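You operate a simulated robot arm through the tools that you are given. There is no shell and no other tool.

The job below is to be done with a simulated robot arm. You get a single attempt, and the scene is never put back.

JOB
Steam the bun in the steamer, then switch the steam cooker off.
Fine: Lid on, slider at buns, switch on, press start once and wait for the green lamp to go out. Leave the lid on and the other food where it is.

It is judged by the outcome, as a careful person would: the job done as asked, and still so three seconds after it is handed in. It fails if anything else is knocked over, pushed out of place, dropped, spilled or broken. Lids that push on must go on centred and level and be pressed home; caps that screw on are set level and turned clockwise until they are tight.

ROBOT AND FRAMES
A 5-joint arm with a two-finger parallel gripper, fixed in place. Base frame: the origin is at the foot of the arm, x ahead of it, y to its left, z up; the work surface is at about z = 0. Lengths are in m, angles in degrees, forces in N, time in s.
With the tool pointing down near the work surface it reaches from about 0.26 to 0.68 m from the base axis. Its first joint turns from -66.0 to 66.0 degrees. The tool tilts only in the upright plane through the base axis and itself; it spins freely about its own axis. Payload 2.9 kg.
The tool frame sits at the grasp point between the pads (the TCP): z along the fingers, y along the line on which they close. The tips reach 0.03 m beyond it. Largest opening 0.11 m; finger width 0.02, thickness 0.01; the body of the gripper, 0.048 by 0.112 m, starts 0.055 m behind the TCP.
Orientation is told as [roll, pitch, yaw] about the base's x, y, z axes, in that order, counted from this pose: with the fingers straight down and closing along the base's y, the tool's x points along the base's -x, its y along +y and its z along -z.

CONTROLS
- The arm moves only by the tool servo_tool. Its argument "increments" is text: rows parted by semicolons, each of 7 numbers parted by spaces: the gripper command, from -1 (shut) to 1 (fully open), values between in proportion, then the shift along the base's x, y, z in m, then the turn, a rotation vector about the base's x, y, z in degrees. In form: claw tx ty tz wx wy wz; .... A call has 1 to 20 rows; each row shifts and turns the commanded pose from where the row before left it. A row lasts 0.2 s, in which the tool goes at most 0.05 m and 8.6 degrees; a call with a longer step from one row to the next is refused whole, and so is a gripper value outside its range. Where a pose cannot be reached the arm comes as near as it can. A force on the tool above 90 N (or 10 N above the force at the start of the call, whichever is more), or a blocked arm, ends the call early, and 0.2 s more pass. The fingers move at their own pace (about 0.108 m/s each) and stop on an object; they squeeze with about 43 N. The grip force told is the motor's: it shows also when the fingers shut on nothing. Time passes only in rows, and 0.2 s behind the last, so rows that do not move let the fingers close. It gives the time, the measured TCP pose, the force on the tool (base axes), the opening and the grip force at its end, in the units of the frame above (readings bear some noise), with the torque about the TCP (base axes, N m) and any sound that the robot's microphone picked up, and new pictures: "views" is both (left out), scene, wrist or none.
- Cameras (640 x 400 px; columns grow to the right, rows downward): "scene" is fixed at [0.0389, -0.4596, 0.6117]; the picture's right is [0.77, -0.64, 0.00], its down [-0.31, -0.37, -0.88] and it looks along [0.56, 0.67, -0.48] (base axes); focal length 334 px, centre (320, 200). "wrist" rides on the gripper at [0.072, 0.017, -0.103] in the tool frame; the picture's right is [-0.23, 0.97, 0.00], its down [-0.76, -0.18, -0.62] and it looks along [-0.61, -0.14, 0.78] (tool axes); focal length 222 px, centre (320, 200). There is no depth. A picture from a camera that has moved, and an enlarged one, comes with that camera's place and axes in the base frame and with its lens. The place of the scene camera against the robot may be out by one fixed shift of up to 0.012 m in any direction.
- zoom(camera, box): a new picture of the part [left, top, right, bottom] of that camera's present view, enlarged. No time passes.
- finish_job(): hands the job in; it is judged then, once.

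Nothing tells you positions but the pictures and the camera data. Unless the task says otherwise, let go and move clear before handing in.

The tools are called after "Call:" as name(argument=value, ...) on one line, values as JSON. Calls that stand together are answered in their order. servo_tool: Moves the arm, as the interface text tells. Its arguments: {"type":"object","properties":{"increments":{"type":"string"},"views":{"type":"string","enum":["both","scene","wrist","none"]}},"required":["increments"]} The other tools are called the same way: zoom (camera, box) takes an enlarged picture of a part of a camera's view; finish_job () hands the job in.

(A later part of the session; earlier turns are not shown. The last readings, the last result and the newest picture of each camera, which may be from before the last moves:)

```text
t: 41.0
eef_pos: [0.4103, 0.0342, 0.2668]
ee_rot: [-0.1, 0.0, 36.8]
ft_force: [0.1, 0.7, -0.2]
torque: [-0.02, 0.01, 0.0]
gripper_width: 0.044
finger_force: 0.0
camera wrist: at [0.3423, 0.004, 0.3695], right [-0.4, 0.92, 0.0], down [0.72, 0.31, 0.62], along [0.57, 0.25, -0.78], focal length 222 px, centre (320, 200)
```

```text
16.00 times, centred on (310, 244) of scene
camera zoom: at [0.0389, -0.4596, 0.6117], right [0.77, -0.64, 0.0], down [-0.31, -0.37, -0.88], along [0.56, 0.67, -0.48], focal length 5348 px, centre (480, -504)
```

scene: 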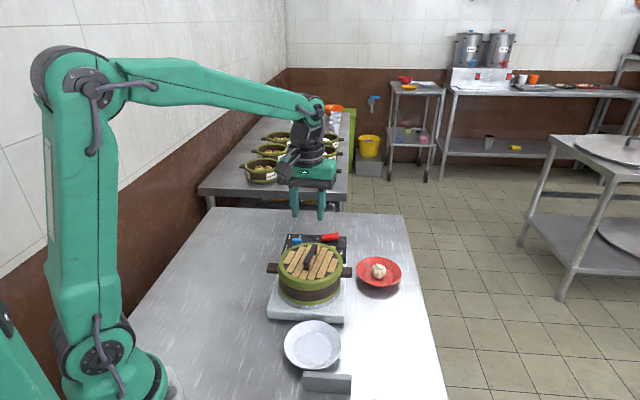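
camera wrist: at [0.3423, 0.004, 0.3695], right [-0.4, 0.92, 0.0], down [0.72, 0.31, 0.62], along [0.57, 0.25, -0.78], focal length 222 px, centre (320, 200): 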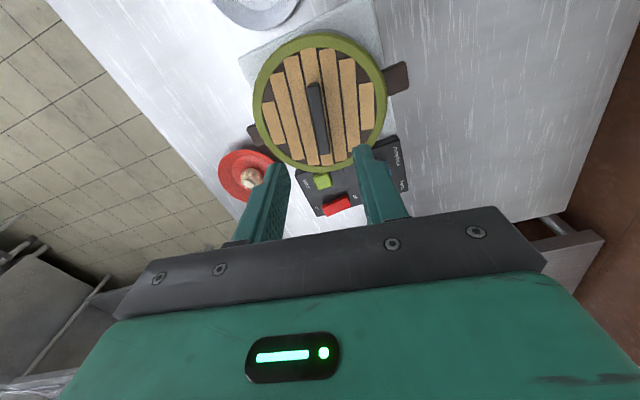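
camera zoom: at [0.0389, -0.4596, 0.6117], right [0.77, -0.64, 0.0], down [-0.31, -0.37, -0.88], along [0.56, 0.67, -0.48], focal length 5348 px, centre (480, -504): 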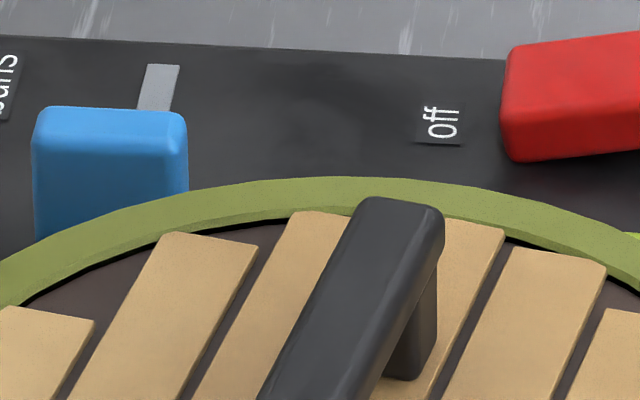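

The lid rests level on the rim but is offset about 4 mm to the camera's right and 2 mm toward it. I'll go back down, re-grip the handle, lift slightly and re-centre it.

Call:
servo_tool(increments="-0.2 0 0 -0.04 0 0 0;-0.2 0 0 -0.04 0 0 0;-0.2 0 0 -0.025 0 0 0;-0.2 0 0 -0.01 0 0 0;-0.2 0 0 -0.004 0 0 0;-0.2 0 0 0 0 0 0", views="both")

Call:
zoom(camera="wrist", box=[200, 20, 440, 240])

```text
t: 42.4
eef_pos: [0.4128, 0.0385, 0.1482]
ee_rot: [0.1, 0.0, 36.9]
ft_force: [-0.1, 0.0, -0.2]
torque: [-0.06, 0.01, -0.02]
gripper_width: 0.0443
finger_force: 0.1
camera wrist: at [0.3434, 0.0064, 0.2504], right [-0.4, 0.92, 0.0], down [0.72, 0.31, 0.62], along [0.57, 0.25, -0.78], focal length 222 px, centre (320, 200)
```

scene: 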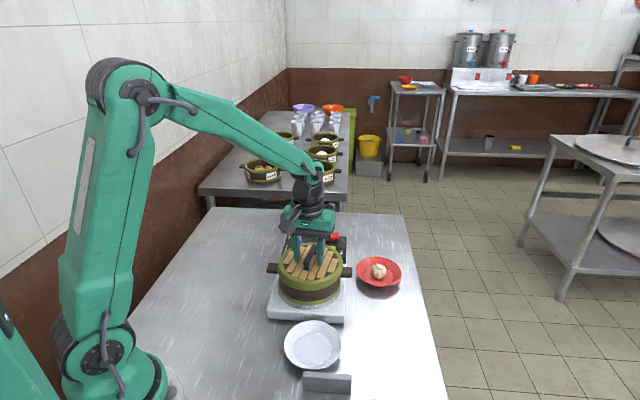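
wrist: 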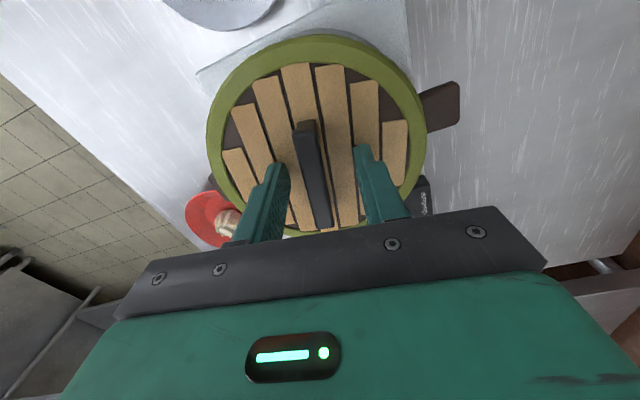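

```text
1.82 times, centred on (320, 130) of wrist
camera zoom: at [0.3434, 0.0064, 0.2504], right [-0.4, 0.92, 0.0], down [0.72, 0.31, 0.62], along [0.57, 0.25, -0.78], focal length 404 px, centre (320, 327)
```

zoom: 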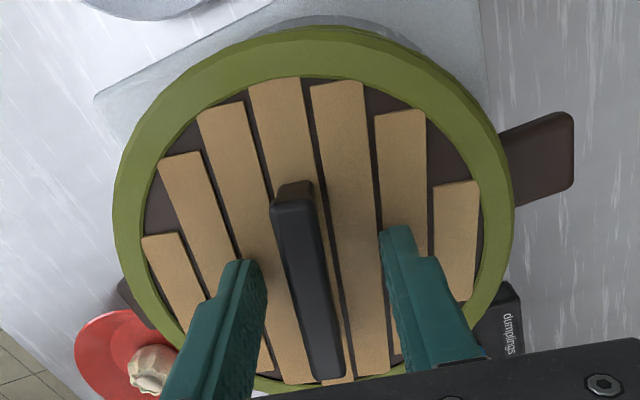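

Call:
servo_tool(increments="-0.2 0.0022 -0.0029 -0.0015 0 0 0;-0.2 0 0 0 0 0 0;-0.4 0 0 0 0 0 0;-0.6 0 0 0 0 0 0;-0.8 0 0 0 0 0 0;-1 0 0 0 0 0 0;-1 0 0 0 0 0 0", views="scene")

```text
t: 44.0
eef_pos: [0.4148, 0.0353, 0.1458]
ee_rot: [0.1, -0.1, 36.8]
ft_force: [0.0, 0.6, 3.4]
torque: [0.15, -0.14, 0.09]
gripper_width: 0.013
finger_force: 43.2
```

scene: 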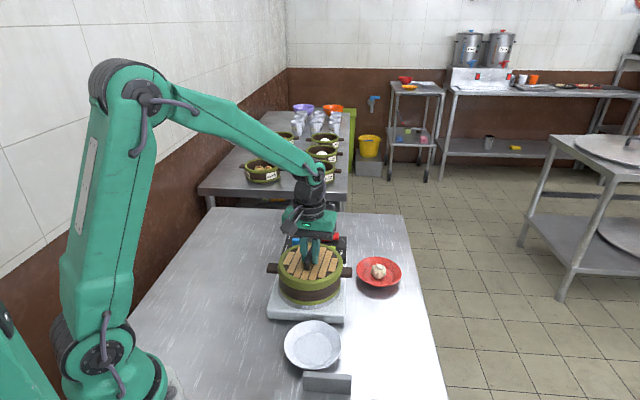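

Call:
servo_tool(increments="-1 0 0 0.002 0 0 0;-1 0 0 0.002 0 0 0;-1 0 0 0 0 0 0", views="none")

Call:
servo_tool(increments="-1 0 0 0.004 0 0 0;-1 0 0 0.004 0 0 0;-1 0 0 0 0 0 0", views="both")

Call:
zoom(camera="scene", box=[270, 240, 350, 300])

```text
t: 44.8
eef_pos: [0.4146, 0.0341, 0.1497]
ee_rot: [-0.1, -0.1, 36.8]
ft_force: [0.0, 0.4, -1.0]
torque: [-0.02, -0.03, -0.02]
gripper_width: 0.0129
finger_force: 43.0
```

```text
t: 45.6
eef_pos: [0.4145, 0.0341, 0.1582]
ee_rot: [0.1, -0.1, 36.8]
ft_force: [0.7, 0.3, -1.2]
torque: [0.0, 0.04, 0.0]
gripper_width: 0.0131
finger_force: 43.1
camera wrist: at [0.3457, 0.0032, 0.2605], right [-0.4, 0.92, 0.0], down [0.72, 0.31, 0.62], along [0.57, 0.25, -0.78], focal length 222 px, centre (320, 200)
```

scene: 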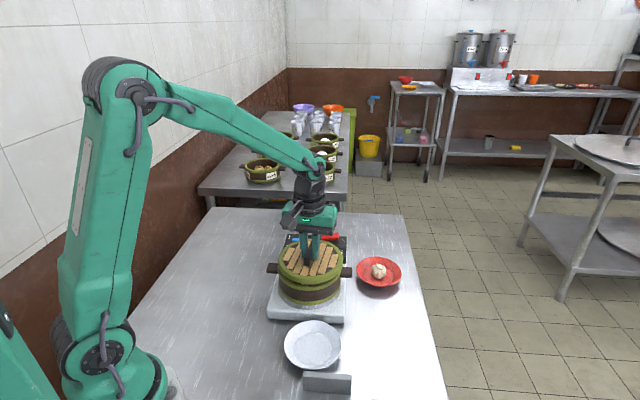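
wrist: 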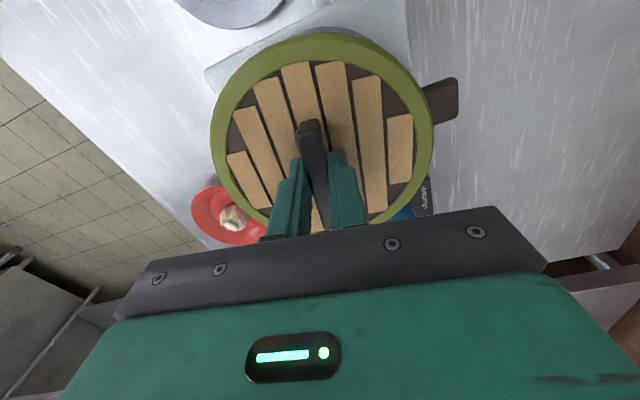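

```text
6.67 times, centred on (310, 270) of scene
camera zoom: at [0.0389, -0.4596, 0.6117], right [0.77, -0.64, 0.0], down [-0.31, -0.37, -0.88], along [0.56, 0.67, -0.48], focal length 2228 px, centre (387, -267)
```

zoom: 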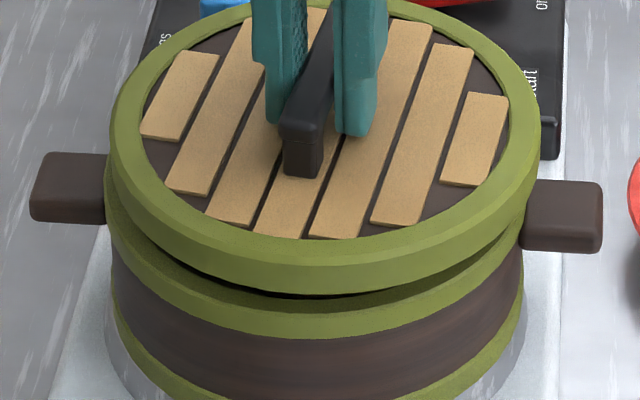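

The lid lifts freely. It is offset about 3.6 mm right and 2.4 mm toward the camera, so I'll shift it by (-1.3, +4.1) mm and re-check.

Call:
servo_tool(increments="-1 -0.0013 0.0041 0 0 0 0;-1 0 0 -0.003 0 0 0;-1 0 0 -0.003 0 0 0;-1 0 0 0 0 0 0", views="scene")

Call:
zoom(camera="scene", box=[270, 240, 350, 300])

Call:
zoom(camera="scene", box=[272, 255, 288, 275])

Call:
zoom(camera="scene", box=[333, 255, 349, 275])

Call:
zoom(camera="scene", box=[302, 276, 318, 296])

```text
t: 46.6
eef_pos: [0.4134, 0.0379, 0.1521]
ee_rot: [-0.1, 0.0, 36.8]
ft_force: [0.0, -0.7, -0.7]
torque: [-0.06, -0.02, -0.01]
gripper_width: 0.0129
finger_force: 42.6
```

scene: 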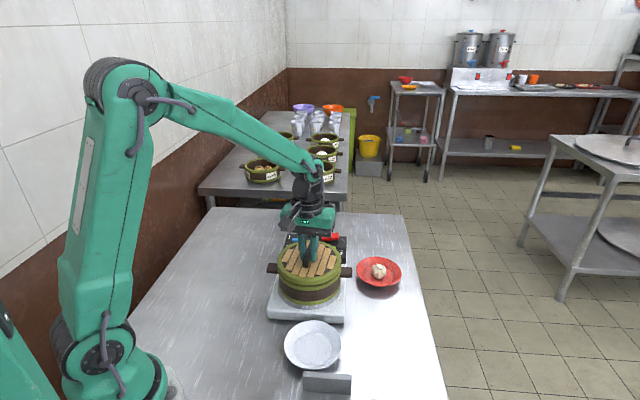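

```text
6.67 times, centred on (310, 270) of scene
camera zoom: at [0.0389, -0.4596, 0.6117], right [0.77, -0.64, 0.0], down [-0.31, -0.37, -0.88], along [0.56, 0.67, -0.48], focal length 2228 px, centre (387, -267)
```

zoom: 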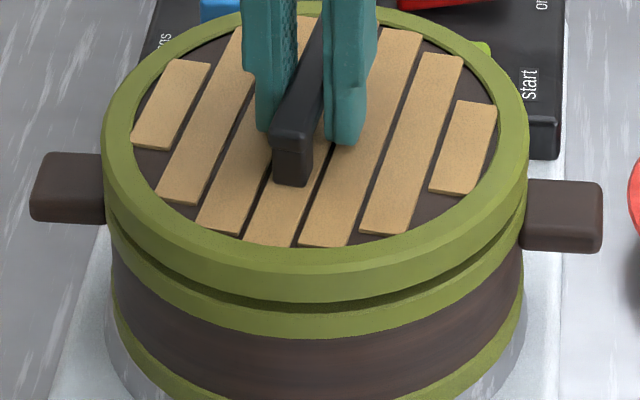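

```text
16.00 times, centred on (280, 265) of scene
camera zoom: at [0.0389, -0.4596, 0.6117], right [0.77, -0.64, 0.0], down [-0.31, -0.37, -0.88], along [0.56, 0.67, -0.48], focal length 5348 px, centre (960, -840)
```

zoom: 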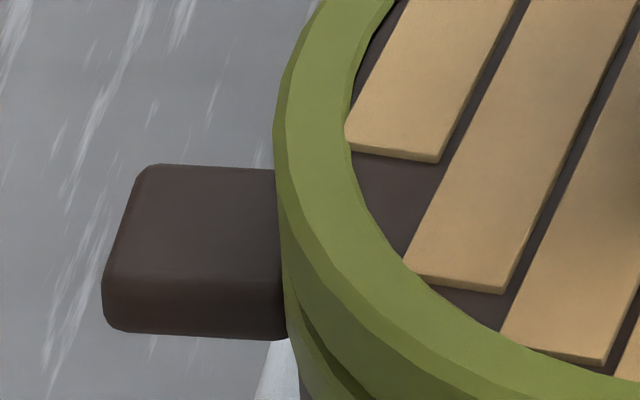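

```text
16.00 times, centred on (341, 265) of scene
camera zoom: at [0.0389, -0.4596, 0.6117], right [0.77, -0.64, 0.0], down [-0.31, -0.37, -0.88], along [0.56, 0.67, -0.48], focal length 5348 px, centre (-16, -840)
```

zoom: 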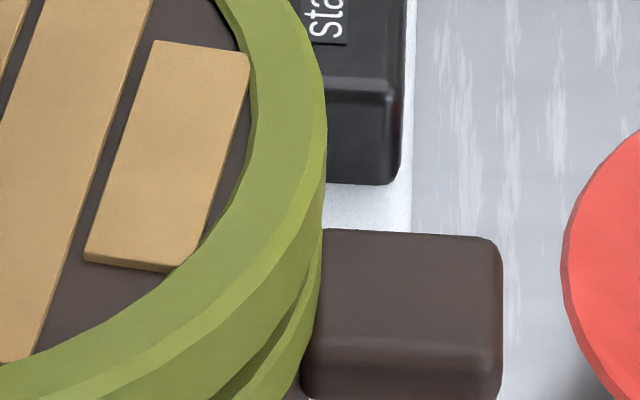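

```text
16.00 times, centred on (310, 286) of scene
camera zoom: at [0.0389, -0.4596, 0.6117], right [0.77, -0.64, 0.0], down [-0.31, -0.37, -0.88], along [0.56, 0.67, -0.48], focal length 5348 px, centre (480, -1176)
```

zoom: 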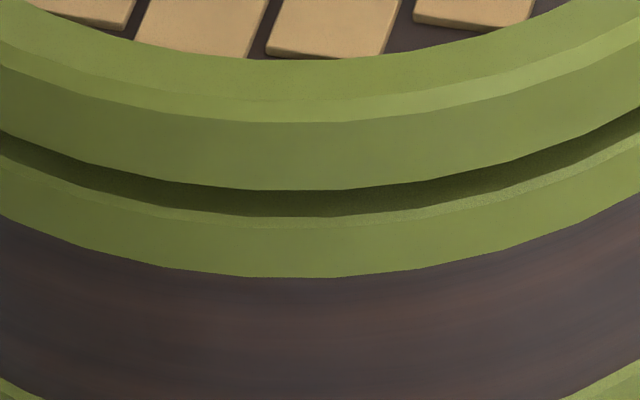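

Now the lid is centred over the rim within about 1 mm both ways. I'll lower it slowly to contact.

Call:
servo_tool(increments="-1 0 0 -0.002 0 0 0;-1 0 0 -0.002 0 0 0;-1 0 0 0 0 0 0", views="none")

Call:
servo_tool(increments="-1 0 0 -0.001 0 0 0;-1 0 0 0 0 0 0", views="none")

Call:
servo_tool(increments="-1 0 0 -0.001 0 0 0;-1 0 0 0 0 0 0", views="scene")

Call:
zoom(camera="scene", box=[302, 276, 318, 296])

```text
t: 47.4
eef_pos: [0.412, 0.0388, 0.1478]
ee_rot: [0.0, 0.0, 36.7]
ft_force: [0.2, -0.1, -0.6]
torque: [0.02, -0.05, -0.01]
gripper_width: 0.0129
finger_force: 42.8
```

```text
t: 48.0
eef_pos: [0.4133, 0.0386, 0.147]
ee_rot: [0.0, 0.1, 36.9]
ft_force: [-0.2, -1.3, -1.5]
torque: [-0.01, 0.02, 0.01]
gripper_width: 0.0128
finger_force: 42.9
```

```text
t: 48.6
eef_pos: [0.4137, 0.038, 0.1457]
ee_rot: [0.0, 0.0, 37.0]
ft_force: [0.5, 0.1, -0.5]
torque: [0.03, -0.03, 0.01]
gripper_width: 0.0129
finger_force: 43.0
```

scene: 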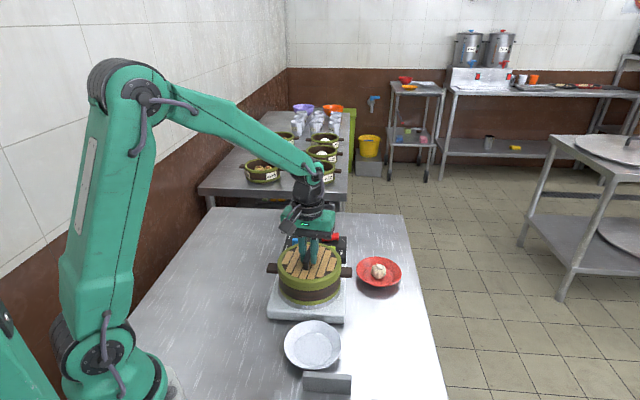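

```text
16.00 times, centred on (310, 286) of scene
camera zoom: at [0.0389, -0.4596, 0.6117], right [0.77, -0.64, 0.0], down [-0.31, -0.37, -0.88], along [0.56, 0.67, -0.48], focal length 5348 px, centre (480, -1176)
```

zoom: 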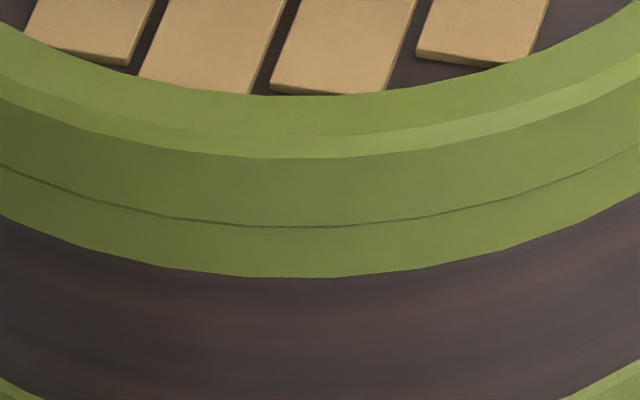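

The seam is now even all along the front. I'll continue down gently.

Call:
servo_tool(increments="-1 0 0 -0.001 0 0 0;-1 0 0 0 0 0 0", views="none")

Call:
servo_tool(increments="-1 0 0 -0.001 0 0 0;-1 0 0 0 0 0 0", views="none")

Call:
zoom(camera="scene", box=[302, 276, 318, 296])

```text
t: 49.2
eef_pos: [0.4136, 0.0371, 0.1462]
ee_rot: [0.0, 0.0, 36.8]
ft_force: [-8.8, -0.5, 19.0]
torque: [-0.1, 0.27, -0.02]
gripper_width: 0.0128
finger_force: 43.1
```

```text
t: 49.8
eef_pos: [0.4132, 0.038, 0.1444]
ee_rot: [-0.1, -0.1, 36.8]
ft_force: [-15.6, -7.3, 39.9]
torque: [-0.23, 0.38, 0.05]
gripper_width: 0.0132
finger_force: 43.5
```

```text
16.00 times, centred on (310, 286) of scene
camera zoom: at [0.0387, -0.4597, 0.6117], right [0.77, -0.64, 0.0], down [-0.31, -0.37, -0.88], along [0.56, 0.67, -0.48], focal length 5348 px, centre (480, -1176)
```

zoom: 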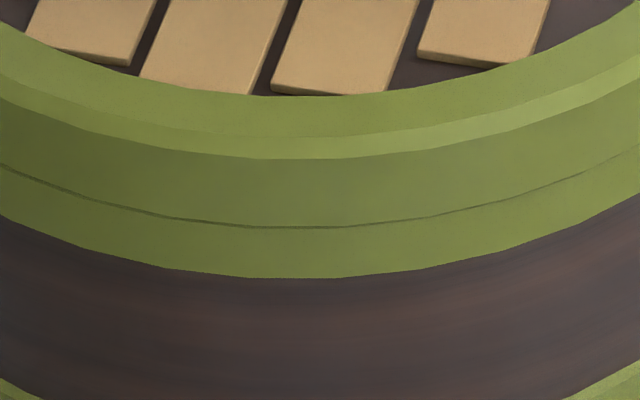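

The lid is flush on the rim with an even seam, rigid at 40 N. Now I'll relieve the load fully before opening the fingers, watching for any shift.

Call:
servo_tool(increments="-1 0 0 0.001 0 0 0;-1 0 0 0.0008 0 0 0;-1 0 0 0 0 0 0;-1 0 0 0 0 0 0", views="none")

```text
t: 50.8
eef_pos: [0.414, 0.0374, 0.1471]
ee_rot: [-0.1, -0.1, 36.8]
ft_force: [-0.6, -3.7, 12.4]
torque: [0.1, -0.24, -0.03]
gripper_width: 0.0129
finger_force: 43.2
```

Call:
servo_tool(increments="-1 0 0 0.0008 0 0 0;-1 0 0 0 0 0 0;-1 0 0 0 0 0 0", views="scene")

Call:
zoom(camera="scene", box=[270, 240, 350, 300])

```text
t: 51.6
eef_pos: [0.4134, 0.038, 0.1463]
ee_rot: [0.1, 0.1, 36.7]
ft_force: [0.4, 0.1, -1.0]
torque: [0.0, -0.02, 0.03]
gripper_width: 0.0129
finger_force: 43.5
```

scene: 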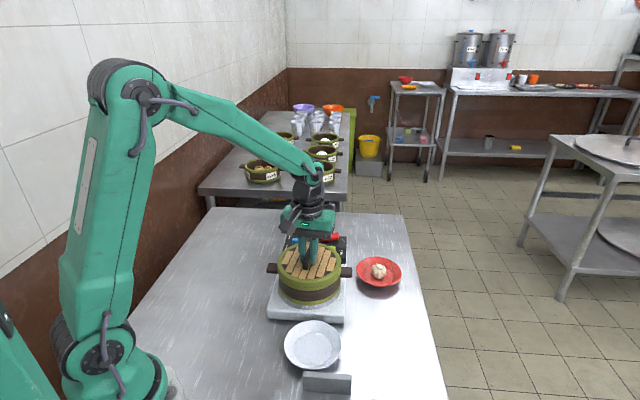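

```text
6.67 times, centred on (310, 270) of scene
camera zoom: at [0.0389, -0.4596, 0.6117], right [0.77, -0.64, 0.0], down [-0.31, -0.37, -0.88], along [0.56, 0.67, -0.48], focal length 2228 px, centre (387, -267)
```

zoom: 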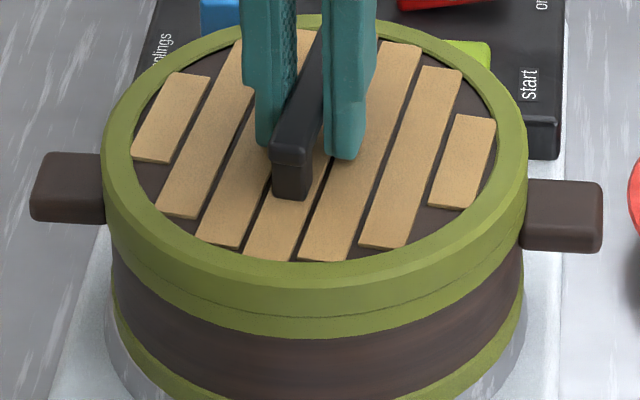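

Load is zero and the lid is centred. I'll open a small amount first and check.

Call:
servo_tool(increments="-0.74 0 0 0 0 0 0;-0.7 0 0 0 0 0 0;-0.7 0 0 0 0 0 0", views="scene")

Call:
zoom(camera="scene", box=[270, 240, 350, 300])

```text
t: 52.4
eef_pos: [0.4131, 0.0371, 0.1469]
ee_rot: [0.0, 0.0, 36.7]
ft_force: [0.5, -0.3, -0.2]
torque: [-0.02, -0.01, 0.01]
gripper_width: 0.0165
finger_force: 0.2
```

scene: 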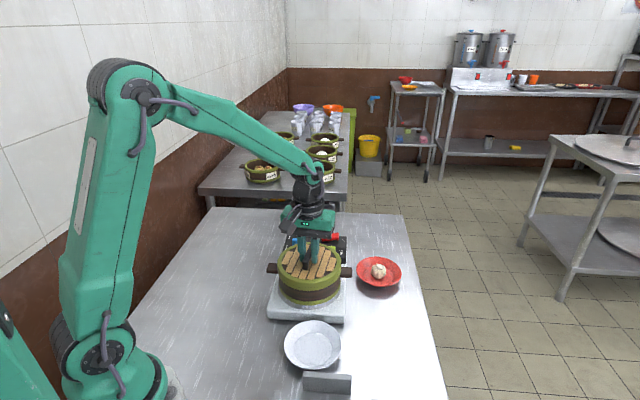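

```text
6.67 times, centred on (310, 270) of scene
camera zoom: at [0.0389, -0.4596, 0.6117], right [0.77, -0.64, 0.0], down [-0.31, -0.37, -0.88], along [0.56, 0.67, -0.48], focal length 2228 px, centre (387, -267)
```

zoom: 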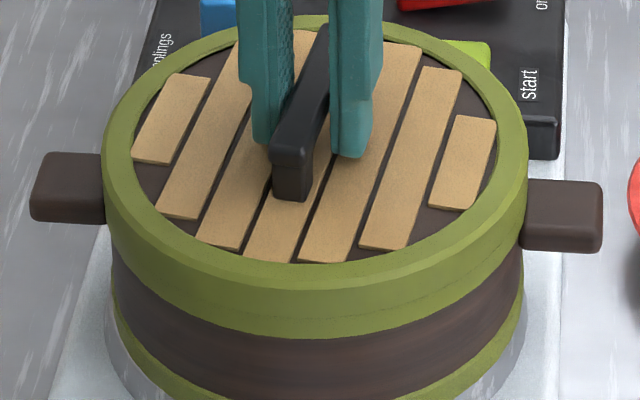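

The lid stayed in place. I'll open fully around the handle and lift away.

Call:
servo_tool(increments="-0.5 0 0 0 0 0 0;-0.3 0 0 0 0 0 0;-0.3 0 0 0 0 0 0;-0.3 0 0 0.01 0 0 0;-0.3 0 0 0.02 0 0 0;-0.3 0 0 0.03 0 0 0;-0.3 0 0 0.04 0 0 0;-0.3 0 0 0.02 0 0 0;-0.3 0 0 0 0 0 0", views="both")

Call:
zoom(camera="scene", box=[270, 240, 350, 300])

Call:
zoom(camera="scene", box=[302, 276, 318, 296])

```text
t: 54.4
eef_pos: [0.4128, 0.0374, 0.2699]
ee_rot: [0.0, 0.0, 36.8]
ft_force: [0.3, -0.2, -0.4]
torque: [0.0, 0.01, -0.01]
gripper_width: 0.0386
finger_force: 0.1
camera wrist: at [0.3442, 0.0057, 0.3716], right [-0.4, 0.92, 0.0], down [0.72, 0.31, 0.62], along [0.57, 0.25, -0.78], focal length 222 px, centre (320, 200)
```

scene: 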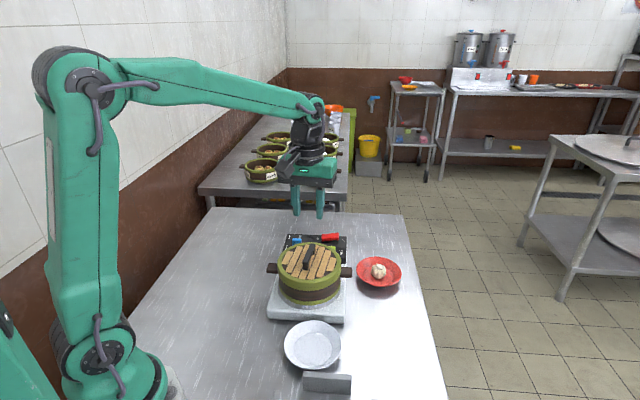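
wrist: 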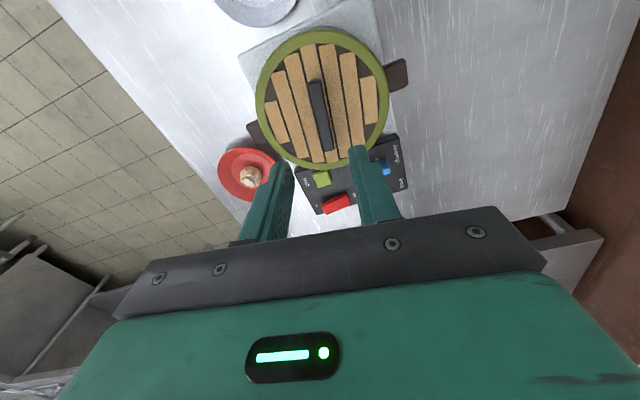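

```text
6.67 times, centred on (310, 270) of scene
camera zoom: at [0.0389, -0.4596, 0.6117], right [0.77, -0.64, 0.0], down [-0.31, -0.37, -0.88], along [0.56, 0.67, -0.48], focal length 2228 px, centre (387, -267)
```

zoom: 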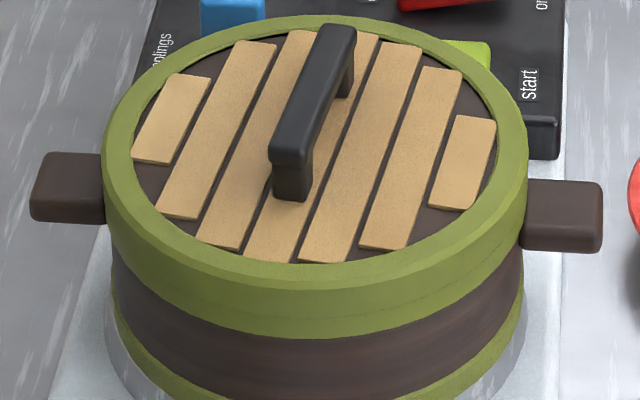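

```text
16.00 times, centred on (310, 286) of scene
camera zoom: at [0.0389, -0.4596, 0.6117], right [0.77, -0.64, 0.0], down [-0.31, -0.37, -0.88], along [0.56, 0.67, -0.48], focal length 5348 px, centre (480, -1176)
```

zoom: 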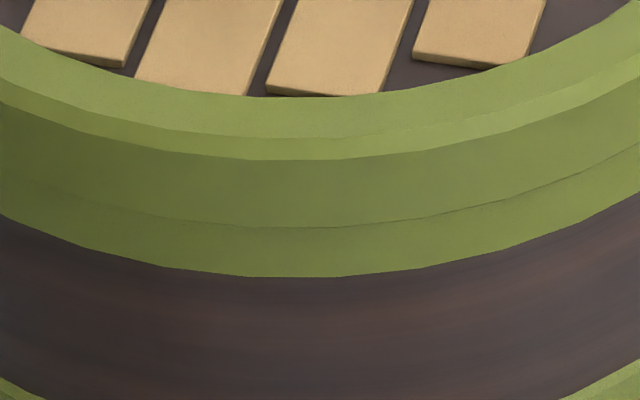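

The lid is now centred, level and flush. Next I'll move above the control panel for a close look before operating the slider.

Call:
servo_tool(increments="-0.6 0.03 0.029 0 0 0 4.1;-1 0.03 0.028 0 0 0 4.1;-1 0.03 0.028 0 0 0 0;-1 0.027 0.028 0 0 0 0;-1 0 0 -0.04 0 0 0;-1 0 0 -0.04 0 0 0;-1 0 0 -0.015 0 0 0;-1 0 0 0 0 0 0", views="both")

Call:
zoom(camera="wrist", box=[180, 0, 480, 200])

```text
t: 56.2
eef_pos: [0.5321, 0.151, 0.1724]
ee_rot: [-0.1, -0.1, 45.0]
ft_force: [-0.2, 0.0, 0.3]
torque: [-0.01, 0.0, 0.0]
gripper_width: 0.0
finger_force: 37.3
camera wrist: at [0.4675, 0.1106, 0.2748], right [-0.53, 0.85, 0.0], down [0.66, 0.41, 0.62], along [0.53, 0.33, -0.78], focal length 222 px, centre (320, 200)
```

scene: 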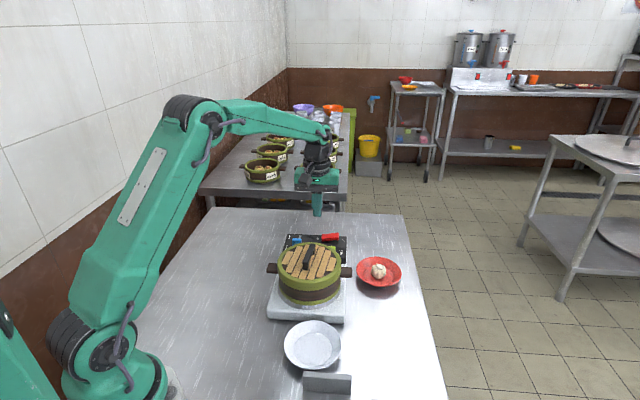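
wrist: 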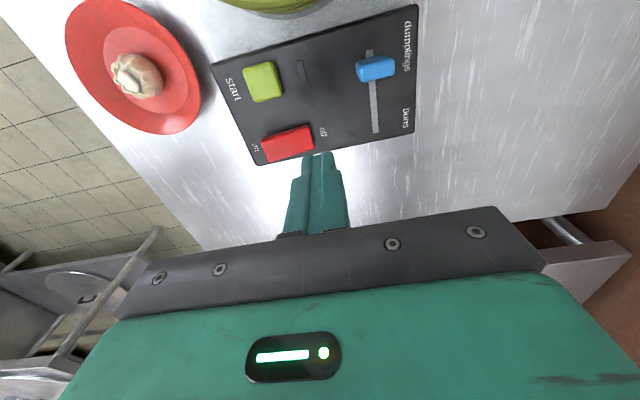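

```text
2.00 times, centred on (330, 100) of wrist
camera zoom: at [0.4675, 0.1106, 0.2748], right [-0.53, 0.85, 0.0], down [0.66, 0.41, 0.62], along [0.53, 0.33, -0.78], focal length 444 px, centre (300, 400)
```

zoom: 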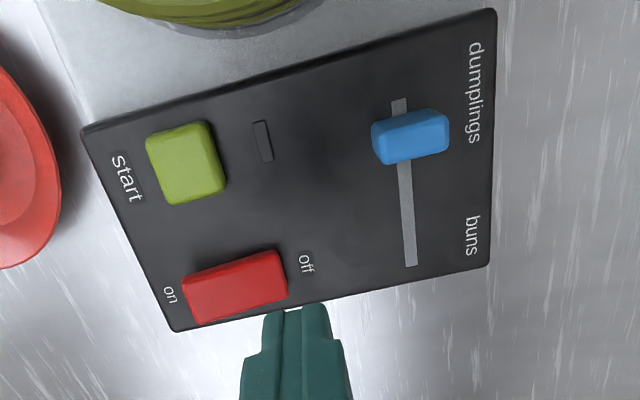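

Call:
zoom(camera="wrist", box=[340, 30, 420, 145])

Call:
zoom(camera="wrist", box=[220, 50, 340, 170])

Call:
zoom(camera="scene", box=[276, 226, 356, 266])

```text
3.48 times, centred on (380, 88) of wrist
camera zoom: at [0.4675, 0.1106, 0.2748], right [-0.53, 0.85, 0.0], down [0.66, 0.41, 0.62], along [0.53, 0.33, -0.78], focal length 773 px, centre (111, 591)
```

zoom: 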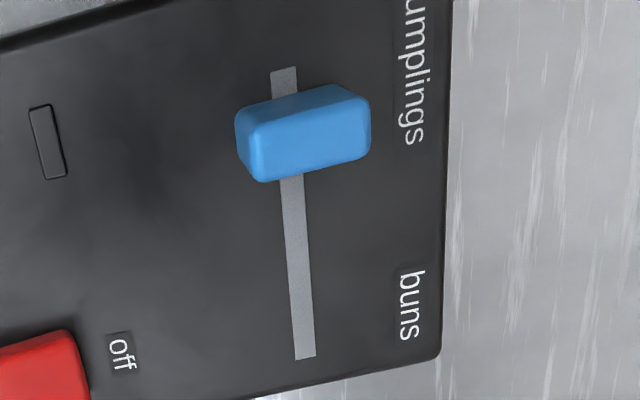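

```text
3.33 times, centred on (280, 110) of wrist
camera zoom: at [0.4675, 0.1106, 0.2748], right [-0.53, 0.85, 0.0], down [0.66, 0.41, 0.62], along [0.53, 0.33, -0.78], focal length 740 px, centre (453, 500)
```

zoom: 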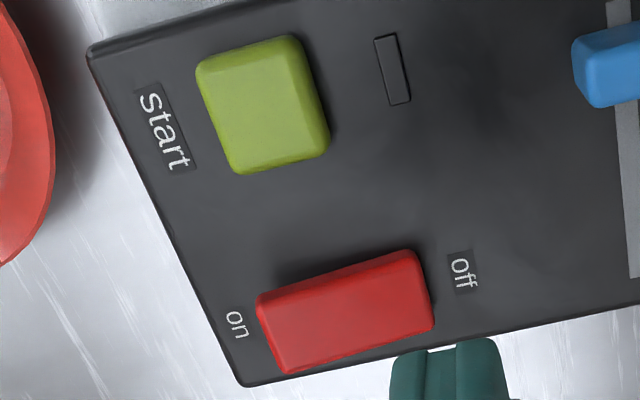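

```text
8.00 times, centred on (316, 246) of scene
camera zoom: at [0.0389, -0.4596, 0.6117], right [0.77, -0.64, 0.0], down [-0.31, -0.37, -0.88], along [0.56, 0.67, -0.48], focal length 2674 px, centre (352, -168)
```

zoom: 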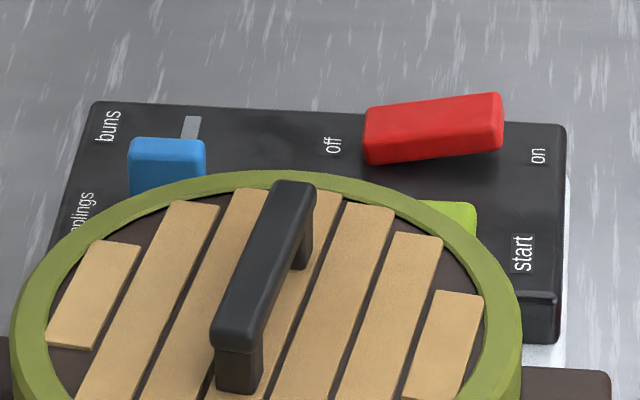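

The panel layout is clear now: knob centre about (0.469, 0.167), with the slot running toward (+x, +y) to "buns". I'll place the closed fingertips just behind the knob on the dumplings side.

Call:
servo_tool(increments="-1 -0.038 0.0005 0 0 0 0;-1 -0.0383 0.0004 0 0 0 0;-1 0 0 0 0 0 0;-1 0 0 -0.03 0 0 0;-1 0 0 -0.03 0 0 0;-1 0 0 -0.01 0 0 0;-1 0 0 0 0 0 0", views="both")

Call:
zoom(camera="wrist", box=[200, 60, 440, 240])

Call:
zoom(camera="scene", box=[266, 206, 356, 266])

```text
t: 57.8
eef_pos: [0.454, 0.151, 0.1027]
ee_rot: [0.0, 0.0, 44.9]
ft_force: [0.1, -0.7, -0.4]
torque: [0.02, -0.03, 0.03]
gripper_width: 0.0
finger_force: 37.5
camera wrist: at [0.3899, 0.1106, 0.2047], right [-0.53, 0.85, 0.0], down [0.66, 0.41, 0.62], along [0.53, 0.33, -0.78], focal length 222 px, centre (320, 200)
```

scene: 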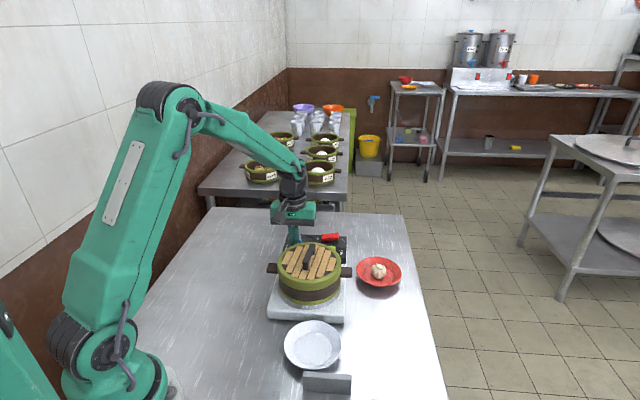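
wrist: 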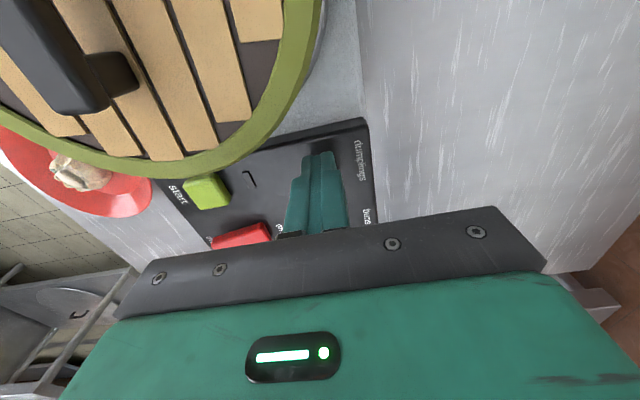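

```text
2.22 times, centred on (320, 150) of wrist
camera zoom: at [0.3899, 0.1106, 0.2047], right [-0.53, 0.85, 0.0], down [0.66, 0.41, 0.62], along [0.53, 0.33, -0.78], focal length 494 px, centre (320, 311)
```

zoom: 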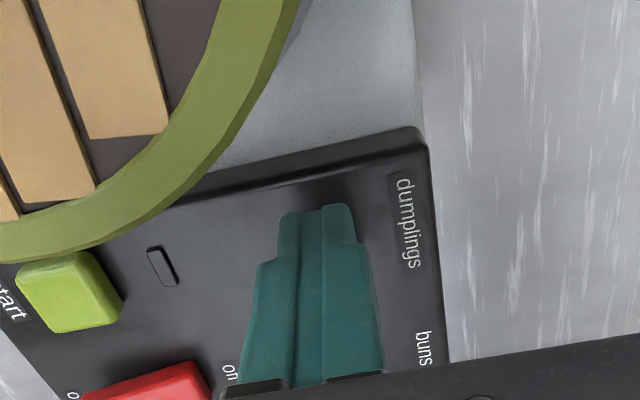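

```text
6.67 times, centred on (311, 236) of scene
camera zoom: at [0.0389, -0.4596, 0.6117], right [0.77, -0.64, 0.0], down [-0.31, -0.37, -0.88], along [0.56, 0.67, -0.48], focal length 2228 px, centre (380, -40)
```

zoom: 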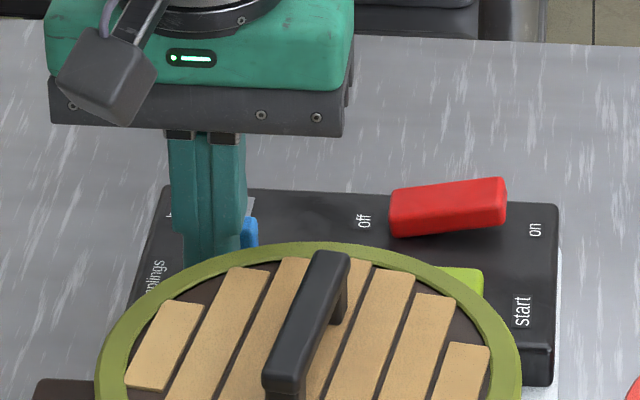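

The fingertips are lined up behind the knob. I'll lower in small steps to just above the panel surface, watching force.

Call:
servo_tool(increments="-1 0 0 -0.004 0 0 0;-1 0 0 -0.004 0 0 0;-1 0 0 0 0 0 0", views="none")

Call:
servo_tool(increments="-1 0 0 -0.003 0 0 0;-1 0 0 0 0 0 0", views="none")

Call:
servo_tool(increments="-1 0 0 -0.003 0 0 0;-1 0 0 0 0 0 0", views="scene")

Call:
zoom(camera="scene", box=[266, 206, 356, 266])

Call:
zoom(camera="wrist", box=[200, 60, 440, 240])

```text
t: 58.6
eef_pos: [0.4535, 0.1508, 0.094]
ee_rot: [0.0, 0.1, 44.9]
ft_force: [0.8, -0.2, -0.7]
torque: [-0.02, -0.02, 0.0]
gripper_width: 0.0001
finger_force: 37.7
```

```text
t: 59.2
eef_pos: [0.4538, 0.152, 0.0908]
ee_rot: [0.0, 0.0, 45.0]
ft_force: [-0.6, -0.5, 0.7]
torque: [-0.01, 0.01, 0.04]
gripper_width: 0.0
finger_force: 37.2
```

```text
t: 59.8
eef_pos: [0.4547, 0.1525, 0.0878]
ee_rot: [0.0, 0.0, 45.0]
ft_force: [-0.9, 0.5, 0.5]
torque: [0.01, -0.03, -0.02]
gripper_width: 0.0
finger_force: 37.7
```

scene: 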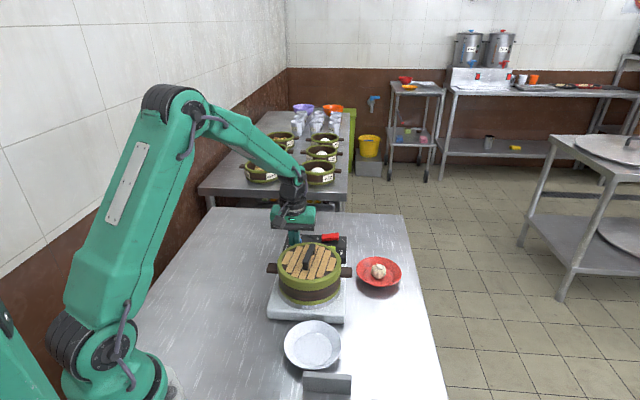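

```text
6.67 times, centred on (311, 236) of scene
camera zoom: at [0.0389, -0.4596, 0.6117], right [0.77, -0.64, 0.0], down [-0.31, -0.37, -0.88], along [0.56, 0.67, -0.48], focal length 2228 px, centre (380, -40)
```

zoom: 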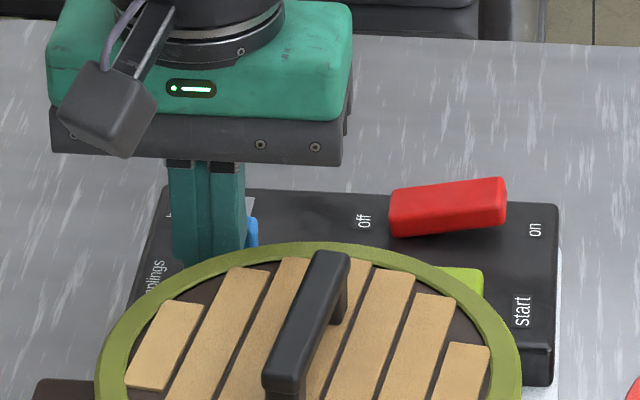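

```text
2.22 times, centred on (320, 150) of wrist
camera zoom: at [0.3902, 0.112, 0.1908], right [-0.53, 0.85, 0.0], down [0.66, 0.41, 0.62], along [0.53, 0.33, -0.78], focal length 494 px, centre (320, 311)
```

zoom: 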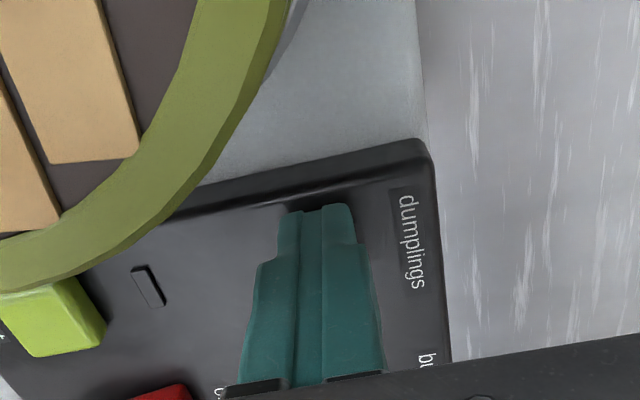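

Call:
servo_tool(increments="-1 0 0 -0.003 0 0 0;-1 0 0 0 0 0 0", views="none")

Call:
servo_tool(increments="-1 0.0028 0.0028 0 0 0 0;-1 0.0028 0.0028 0 0 0 0;-1 0 0 0 0 0 0", views="none")

```text
t: 60.4
eef_pos: [0.4545, 0.1519, 0.0857]
ee_rot: [0.0, -0.1, 45.0]
ft_force: [-6.6, -3.1, 18.0]
torque: [-0.17, 0.28, 0.01]
gripper_width: 0.0001
finger_force: 37.6
```

```text
t: 61.2
eef_pos: [0.4599, 0.1582, 0.0859]
ee_rot: [0.0, -0.2, 45.0]
ft_force: [-3.9, -7.3, 24.7]
torque: [-0.36, 0.28, 0.18]
gripper_width: 0.0
finger_force: 38.4
```

The fingertips touched the panel (surface z≈0.056). I'll raise 3 mm and continue pushing the knob along the slot.

Call:
servo_tool(increments="-1 0 0 0.0035 0 0 0;-1 0 0 0 0 0 0", views="scene")

Call:
zoom(camera="scene", box=[266, 206, 356, 266])

```text
t: 61.8
eef_pos: [0.4589, 0.1569, 0.0868]
ee_rot: [0.0, 0.2, 45.0]
ft_force: [-1.4, -1.3, -1.6]
torque: [0.02, 0.0, 0.01]
gripper_width: 0.0
finger_force: 37.5
```

scene: 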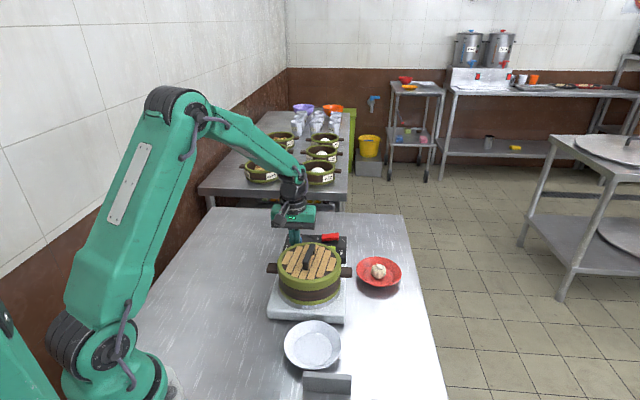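

```text
6.67 times, centred on (311, 236) of scene
camera zoom: at [0.0389, -0.4596, 0.6117], right [0.77, -0.64, 0.0], down [-0.31, -0.37, -0.88], along [0.56, 0.67, -0.48], focal length 2228 px, centre (380, -40)
```

zoom: 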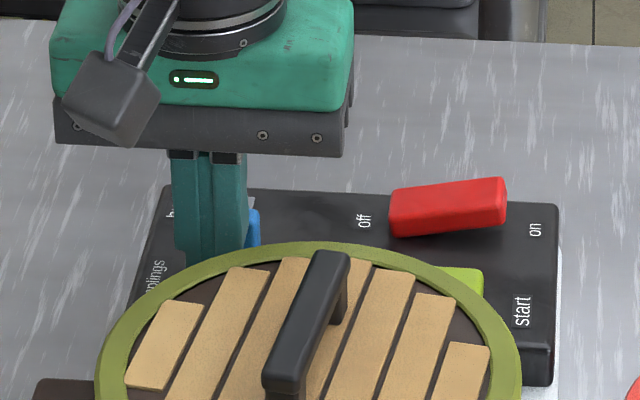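

Call:
servo_tool(increments="-1 0.0028 0.0028 0 0 0 0;-1 0.0028 0.0028 0 0 0 0;-1 0.0028 0.0028 0 0 0 0;-1 0 0 0 0 0 0", views="scene")

Call:
zoom(camera="scene", box=[266, 206, 356, 266])

Call:
zoom(camera="wrist", box=[200, 60, 440, 240])

```text
t: 62.8
eef_pos: [0.4691, 0.1672, 0.0881]
ee_rot: [0.0, 0.0, 45.0]
ft_force: [-0.3, -0.8, 0.2]
torque: [0.01, -0.02, 0.0]
gripper_width: 0.0002
finger_force: 37.9
```

scene: 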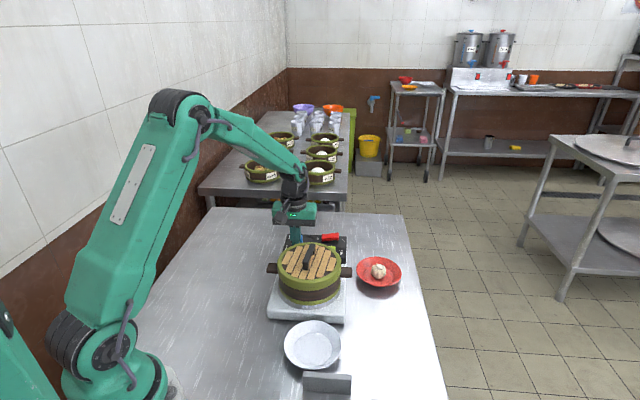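

```text
6.67 times, centred on (311, 236) of scene
camera zoom: at [0.0389, -0.4596, 0.6117], right [0.77, -0.64, 0.0], down [-0.31, -0.37, -0.88], along [0.56, 0.67, -0.48], focal length 2228 px, centre (380, -40)
```

zoom: 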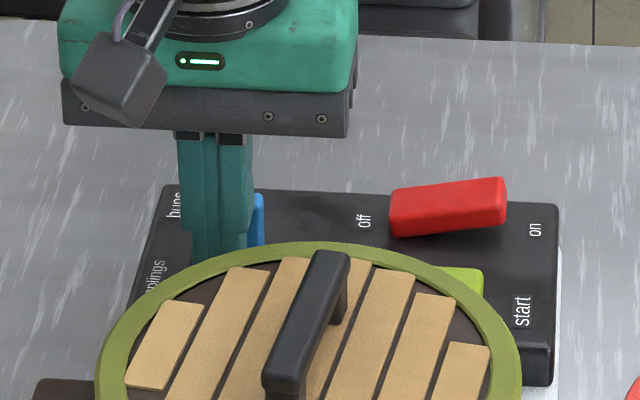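

```text
2.22 times, centred on (320, 150) of wrist
camera zoom: at [0.4041, 0.1255, 0.191], right [-0.53, 0.85, 0.0], down [0.66, 0.41, 0.62], along [0.53, 0.33, -0.78], focal length 494 px, centre (320, 311)
```

zoom: 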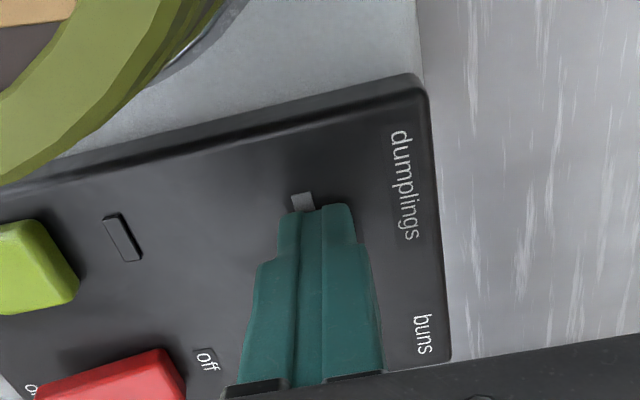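

The knob is sliding easily with the push. I'll continue along the slot toward "buns".

Call:
servo_tool(increments="-1 0.0028 0.0028 0 0 0 0;-1 0.0028 0.0028 0 0 0 0;-1 0.0028 0.0028 0 0 0 0;-1 0.0028 0.0028 0 0 0 0;-1 0.0028 0.0028 0 0 0 0;-1 0 0 0 0 0 0", views="scene")

Call:
zoom(camera="scene", box=[266, 206, 356, 266])

Call:
zoom(camera="wrist", box=[200, 60, 440, 240])

```text
t: 64.2
eef_pos: [0.4816, 0.1804, 0.09]
ee_rot: [0.1, -0.1, 44.9]
ft_force: [-0.2, -0.3, -0.3]
torque: [0.01, 0.03, 0.02]
gripper_width: 0.0003
finger_force: 37.4
```

scene: 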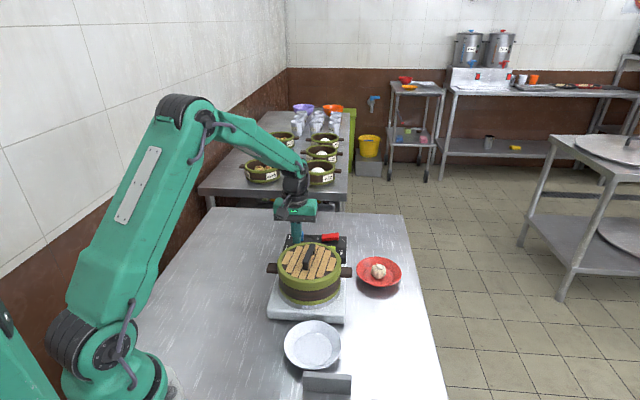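

```text
6.67 times, centred on (311, 236) of scene
camera zoom: at [0.0389, -0.4596, 0.6117], right [0.77, -0.64, 0.0], down [-0.31, -0.37, -0.88], along [0.56, 0.67, -0.48], focal length 2228 px, centre (380, -40)
```

zoom: 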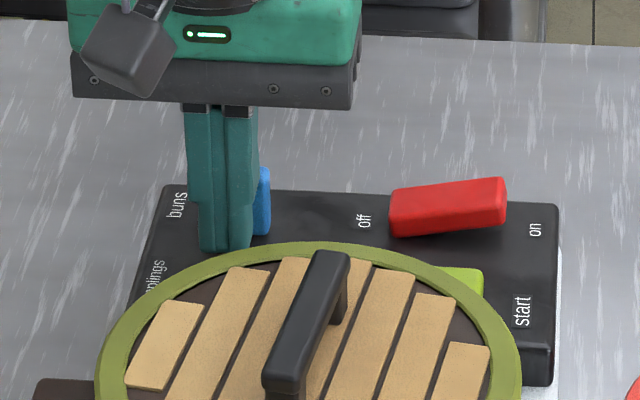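

```text
2.22 times, centred on (320, 150) of wrist
camera zoom: at [0.4177, 0.1397, 0.1912], right [-0.53, 0.85, 0.0], down [0.66, 0.41, 0.62], along [0.53, 0.33, -0.78], focal length 494 px, centre (320, 311)
```

zoom: 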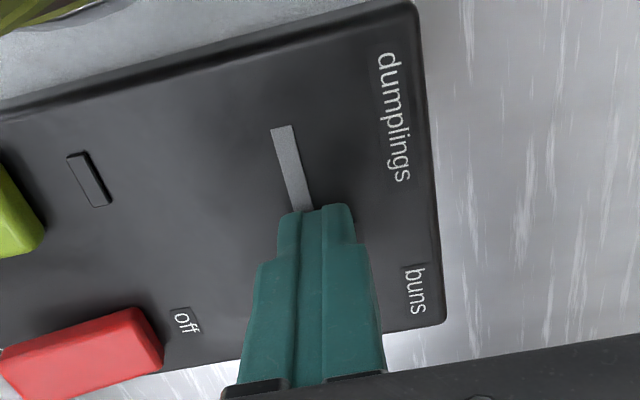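

Call:
servo_tool(increments="-1 0.0022 0.0022 0 0 0 0;-1 0.0022 0.0022 0 0 0 0;-1 0 0 0 0 0 0", views="none")

Call:
servo_tool(increments="-1 0.0014 0.0014 0 0 0 0;-1 0 0 0 0 0 0", views="none")

Call:
servo_tool(increments="-1 0.0014 0.0014 0 0 0 0;-1 0 0 0 0 0 0", views="none")

```text
t: 65.0
eef_pos: [0.4865, 0.1832, 0.0876]
ee_rot: [0.1, 0.1, 45.1]
ft_force: [0.3, 0.6, -0.9]
torque: [0.02, 0.01, -0.06]
gripper_width: 0.0002
finger_force: 37.4
```

```text
t: 65.6
eef_pos: [0.4879, 0.186, 0.0886]
ee_rot: [0.1, 0.0, 45.0]
ft_force: [-0.7, 0.1, 0.4]
torque: [-0.01, 0.02, -0.01]
gripper_width: 0.0
finger_force: 37.7
```

```text
t: 66.2
eef_pos: [0.4881, 0.1864, 0.0887]
ee_rot: [0.0, 0.0, 45.0]
ft_force: [0.4, 0.5, -0.3]
torque: [0.02, 0.01, -0.03]
gripper_width: 0.0
finger_force: 37.7
```

Call:
servo_tool(increments="-1 0.001 0.001 0 0 0 0;-1 0 0 0 0 0 0", views="scene")

Call:
zoom(camera="scene", box=[276, 216, 336, 256])

Call:
zoom(camera="wrist", box=[200, 60, 440, 240])

```text
t: 66.8
eef_pos: [0.4893, 0.1886, 0.0885]
ee_rot: [0.0, 0.0, 45.0]
ft_force: [0.9, 0.1, 0.8]
torque: [0.0, 0.03, -0.01]
gripper_width: 0.0001
finger_force: 37.5
```

scene: 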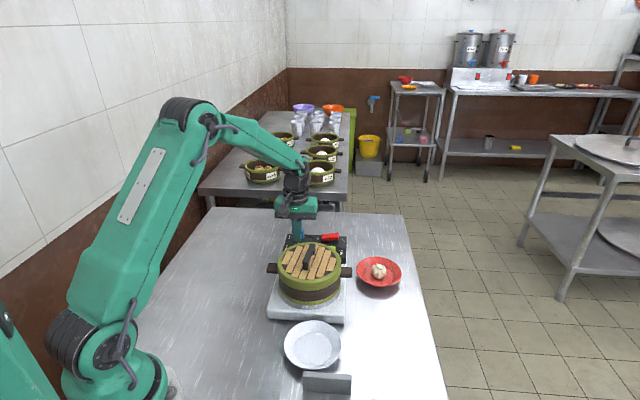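

```text
10.00 times, centred on (306, 236) of scene
camera zoom: at [0.0389, -0.4596, 0.6117], right [0.77, -0.64, 0.0], down [-0.31, -0.37, -0.88], along [0.56, 0.67, -0.48], focal length 3342 px, centre (460, -160)
```

zoom: 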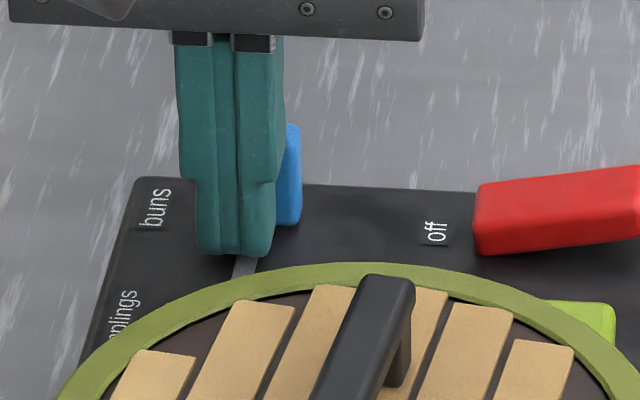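

```text
2.22 times, centred on (320, 150) of wrist
camera zoom: at [0.4263, 0.148, 0.1913], right [-0.53, 0.85, 0.0], down [0.66, 0.41, 0.62], along [0.53, 0.33, -0.78], focal length 494 px, centre (320, 311)
```

zoom: 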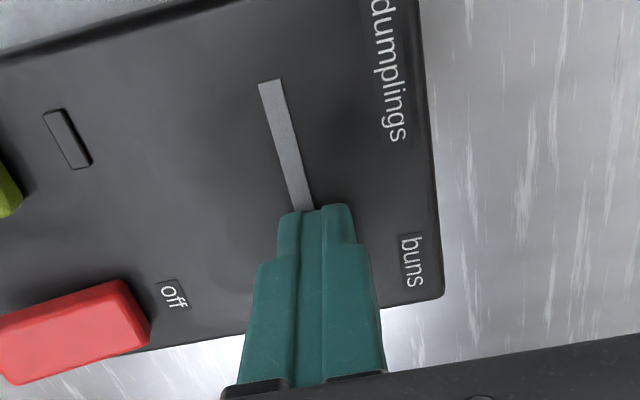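

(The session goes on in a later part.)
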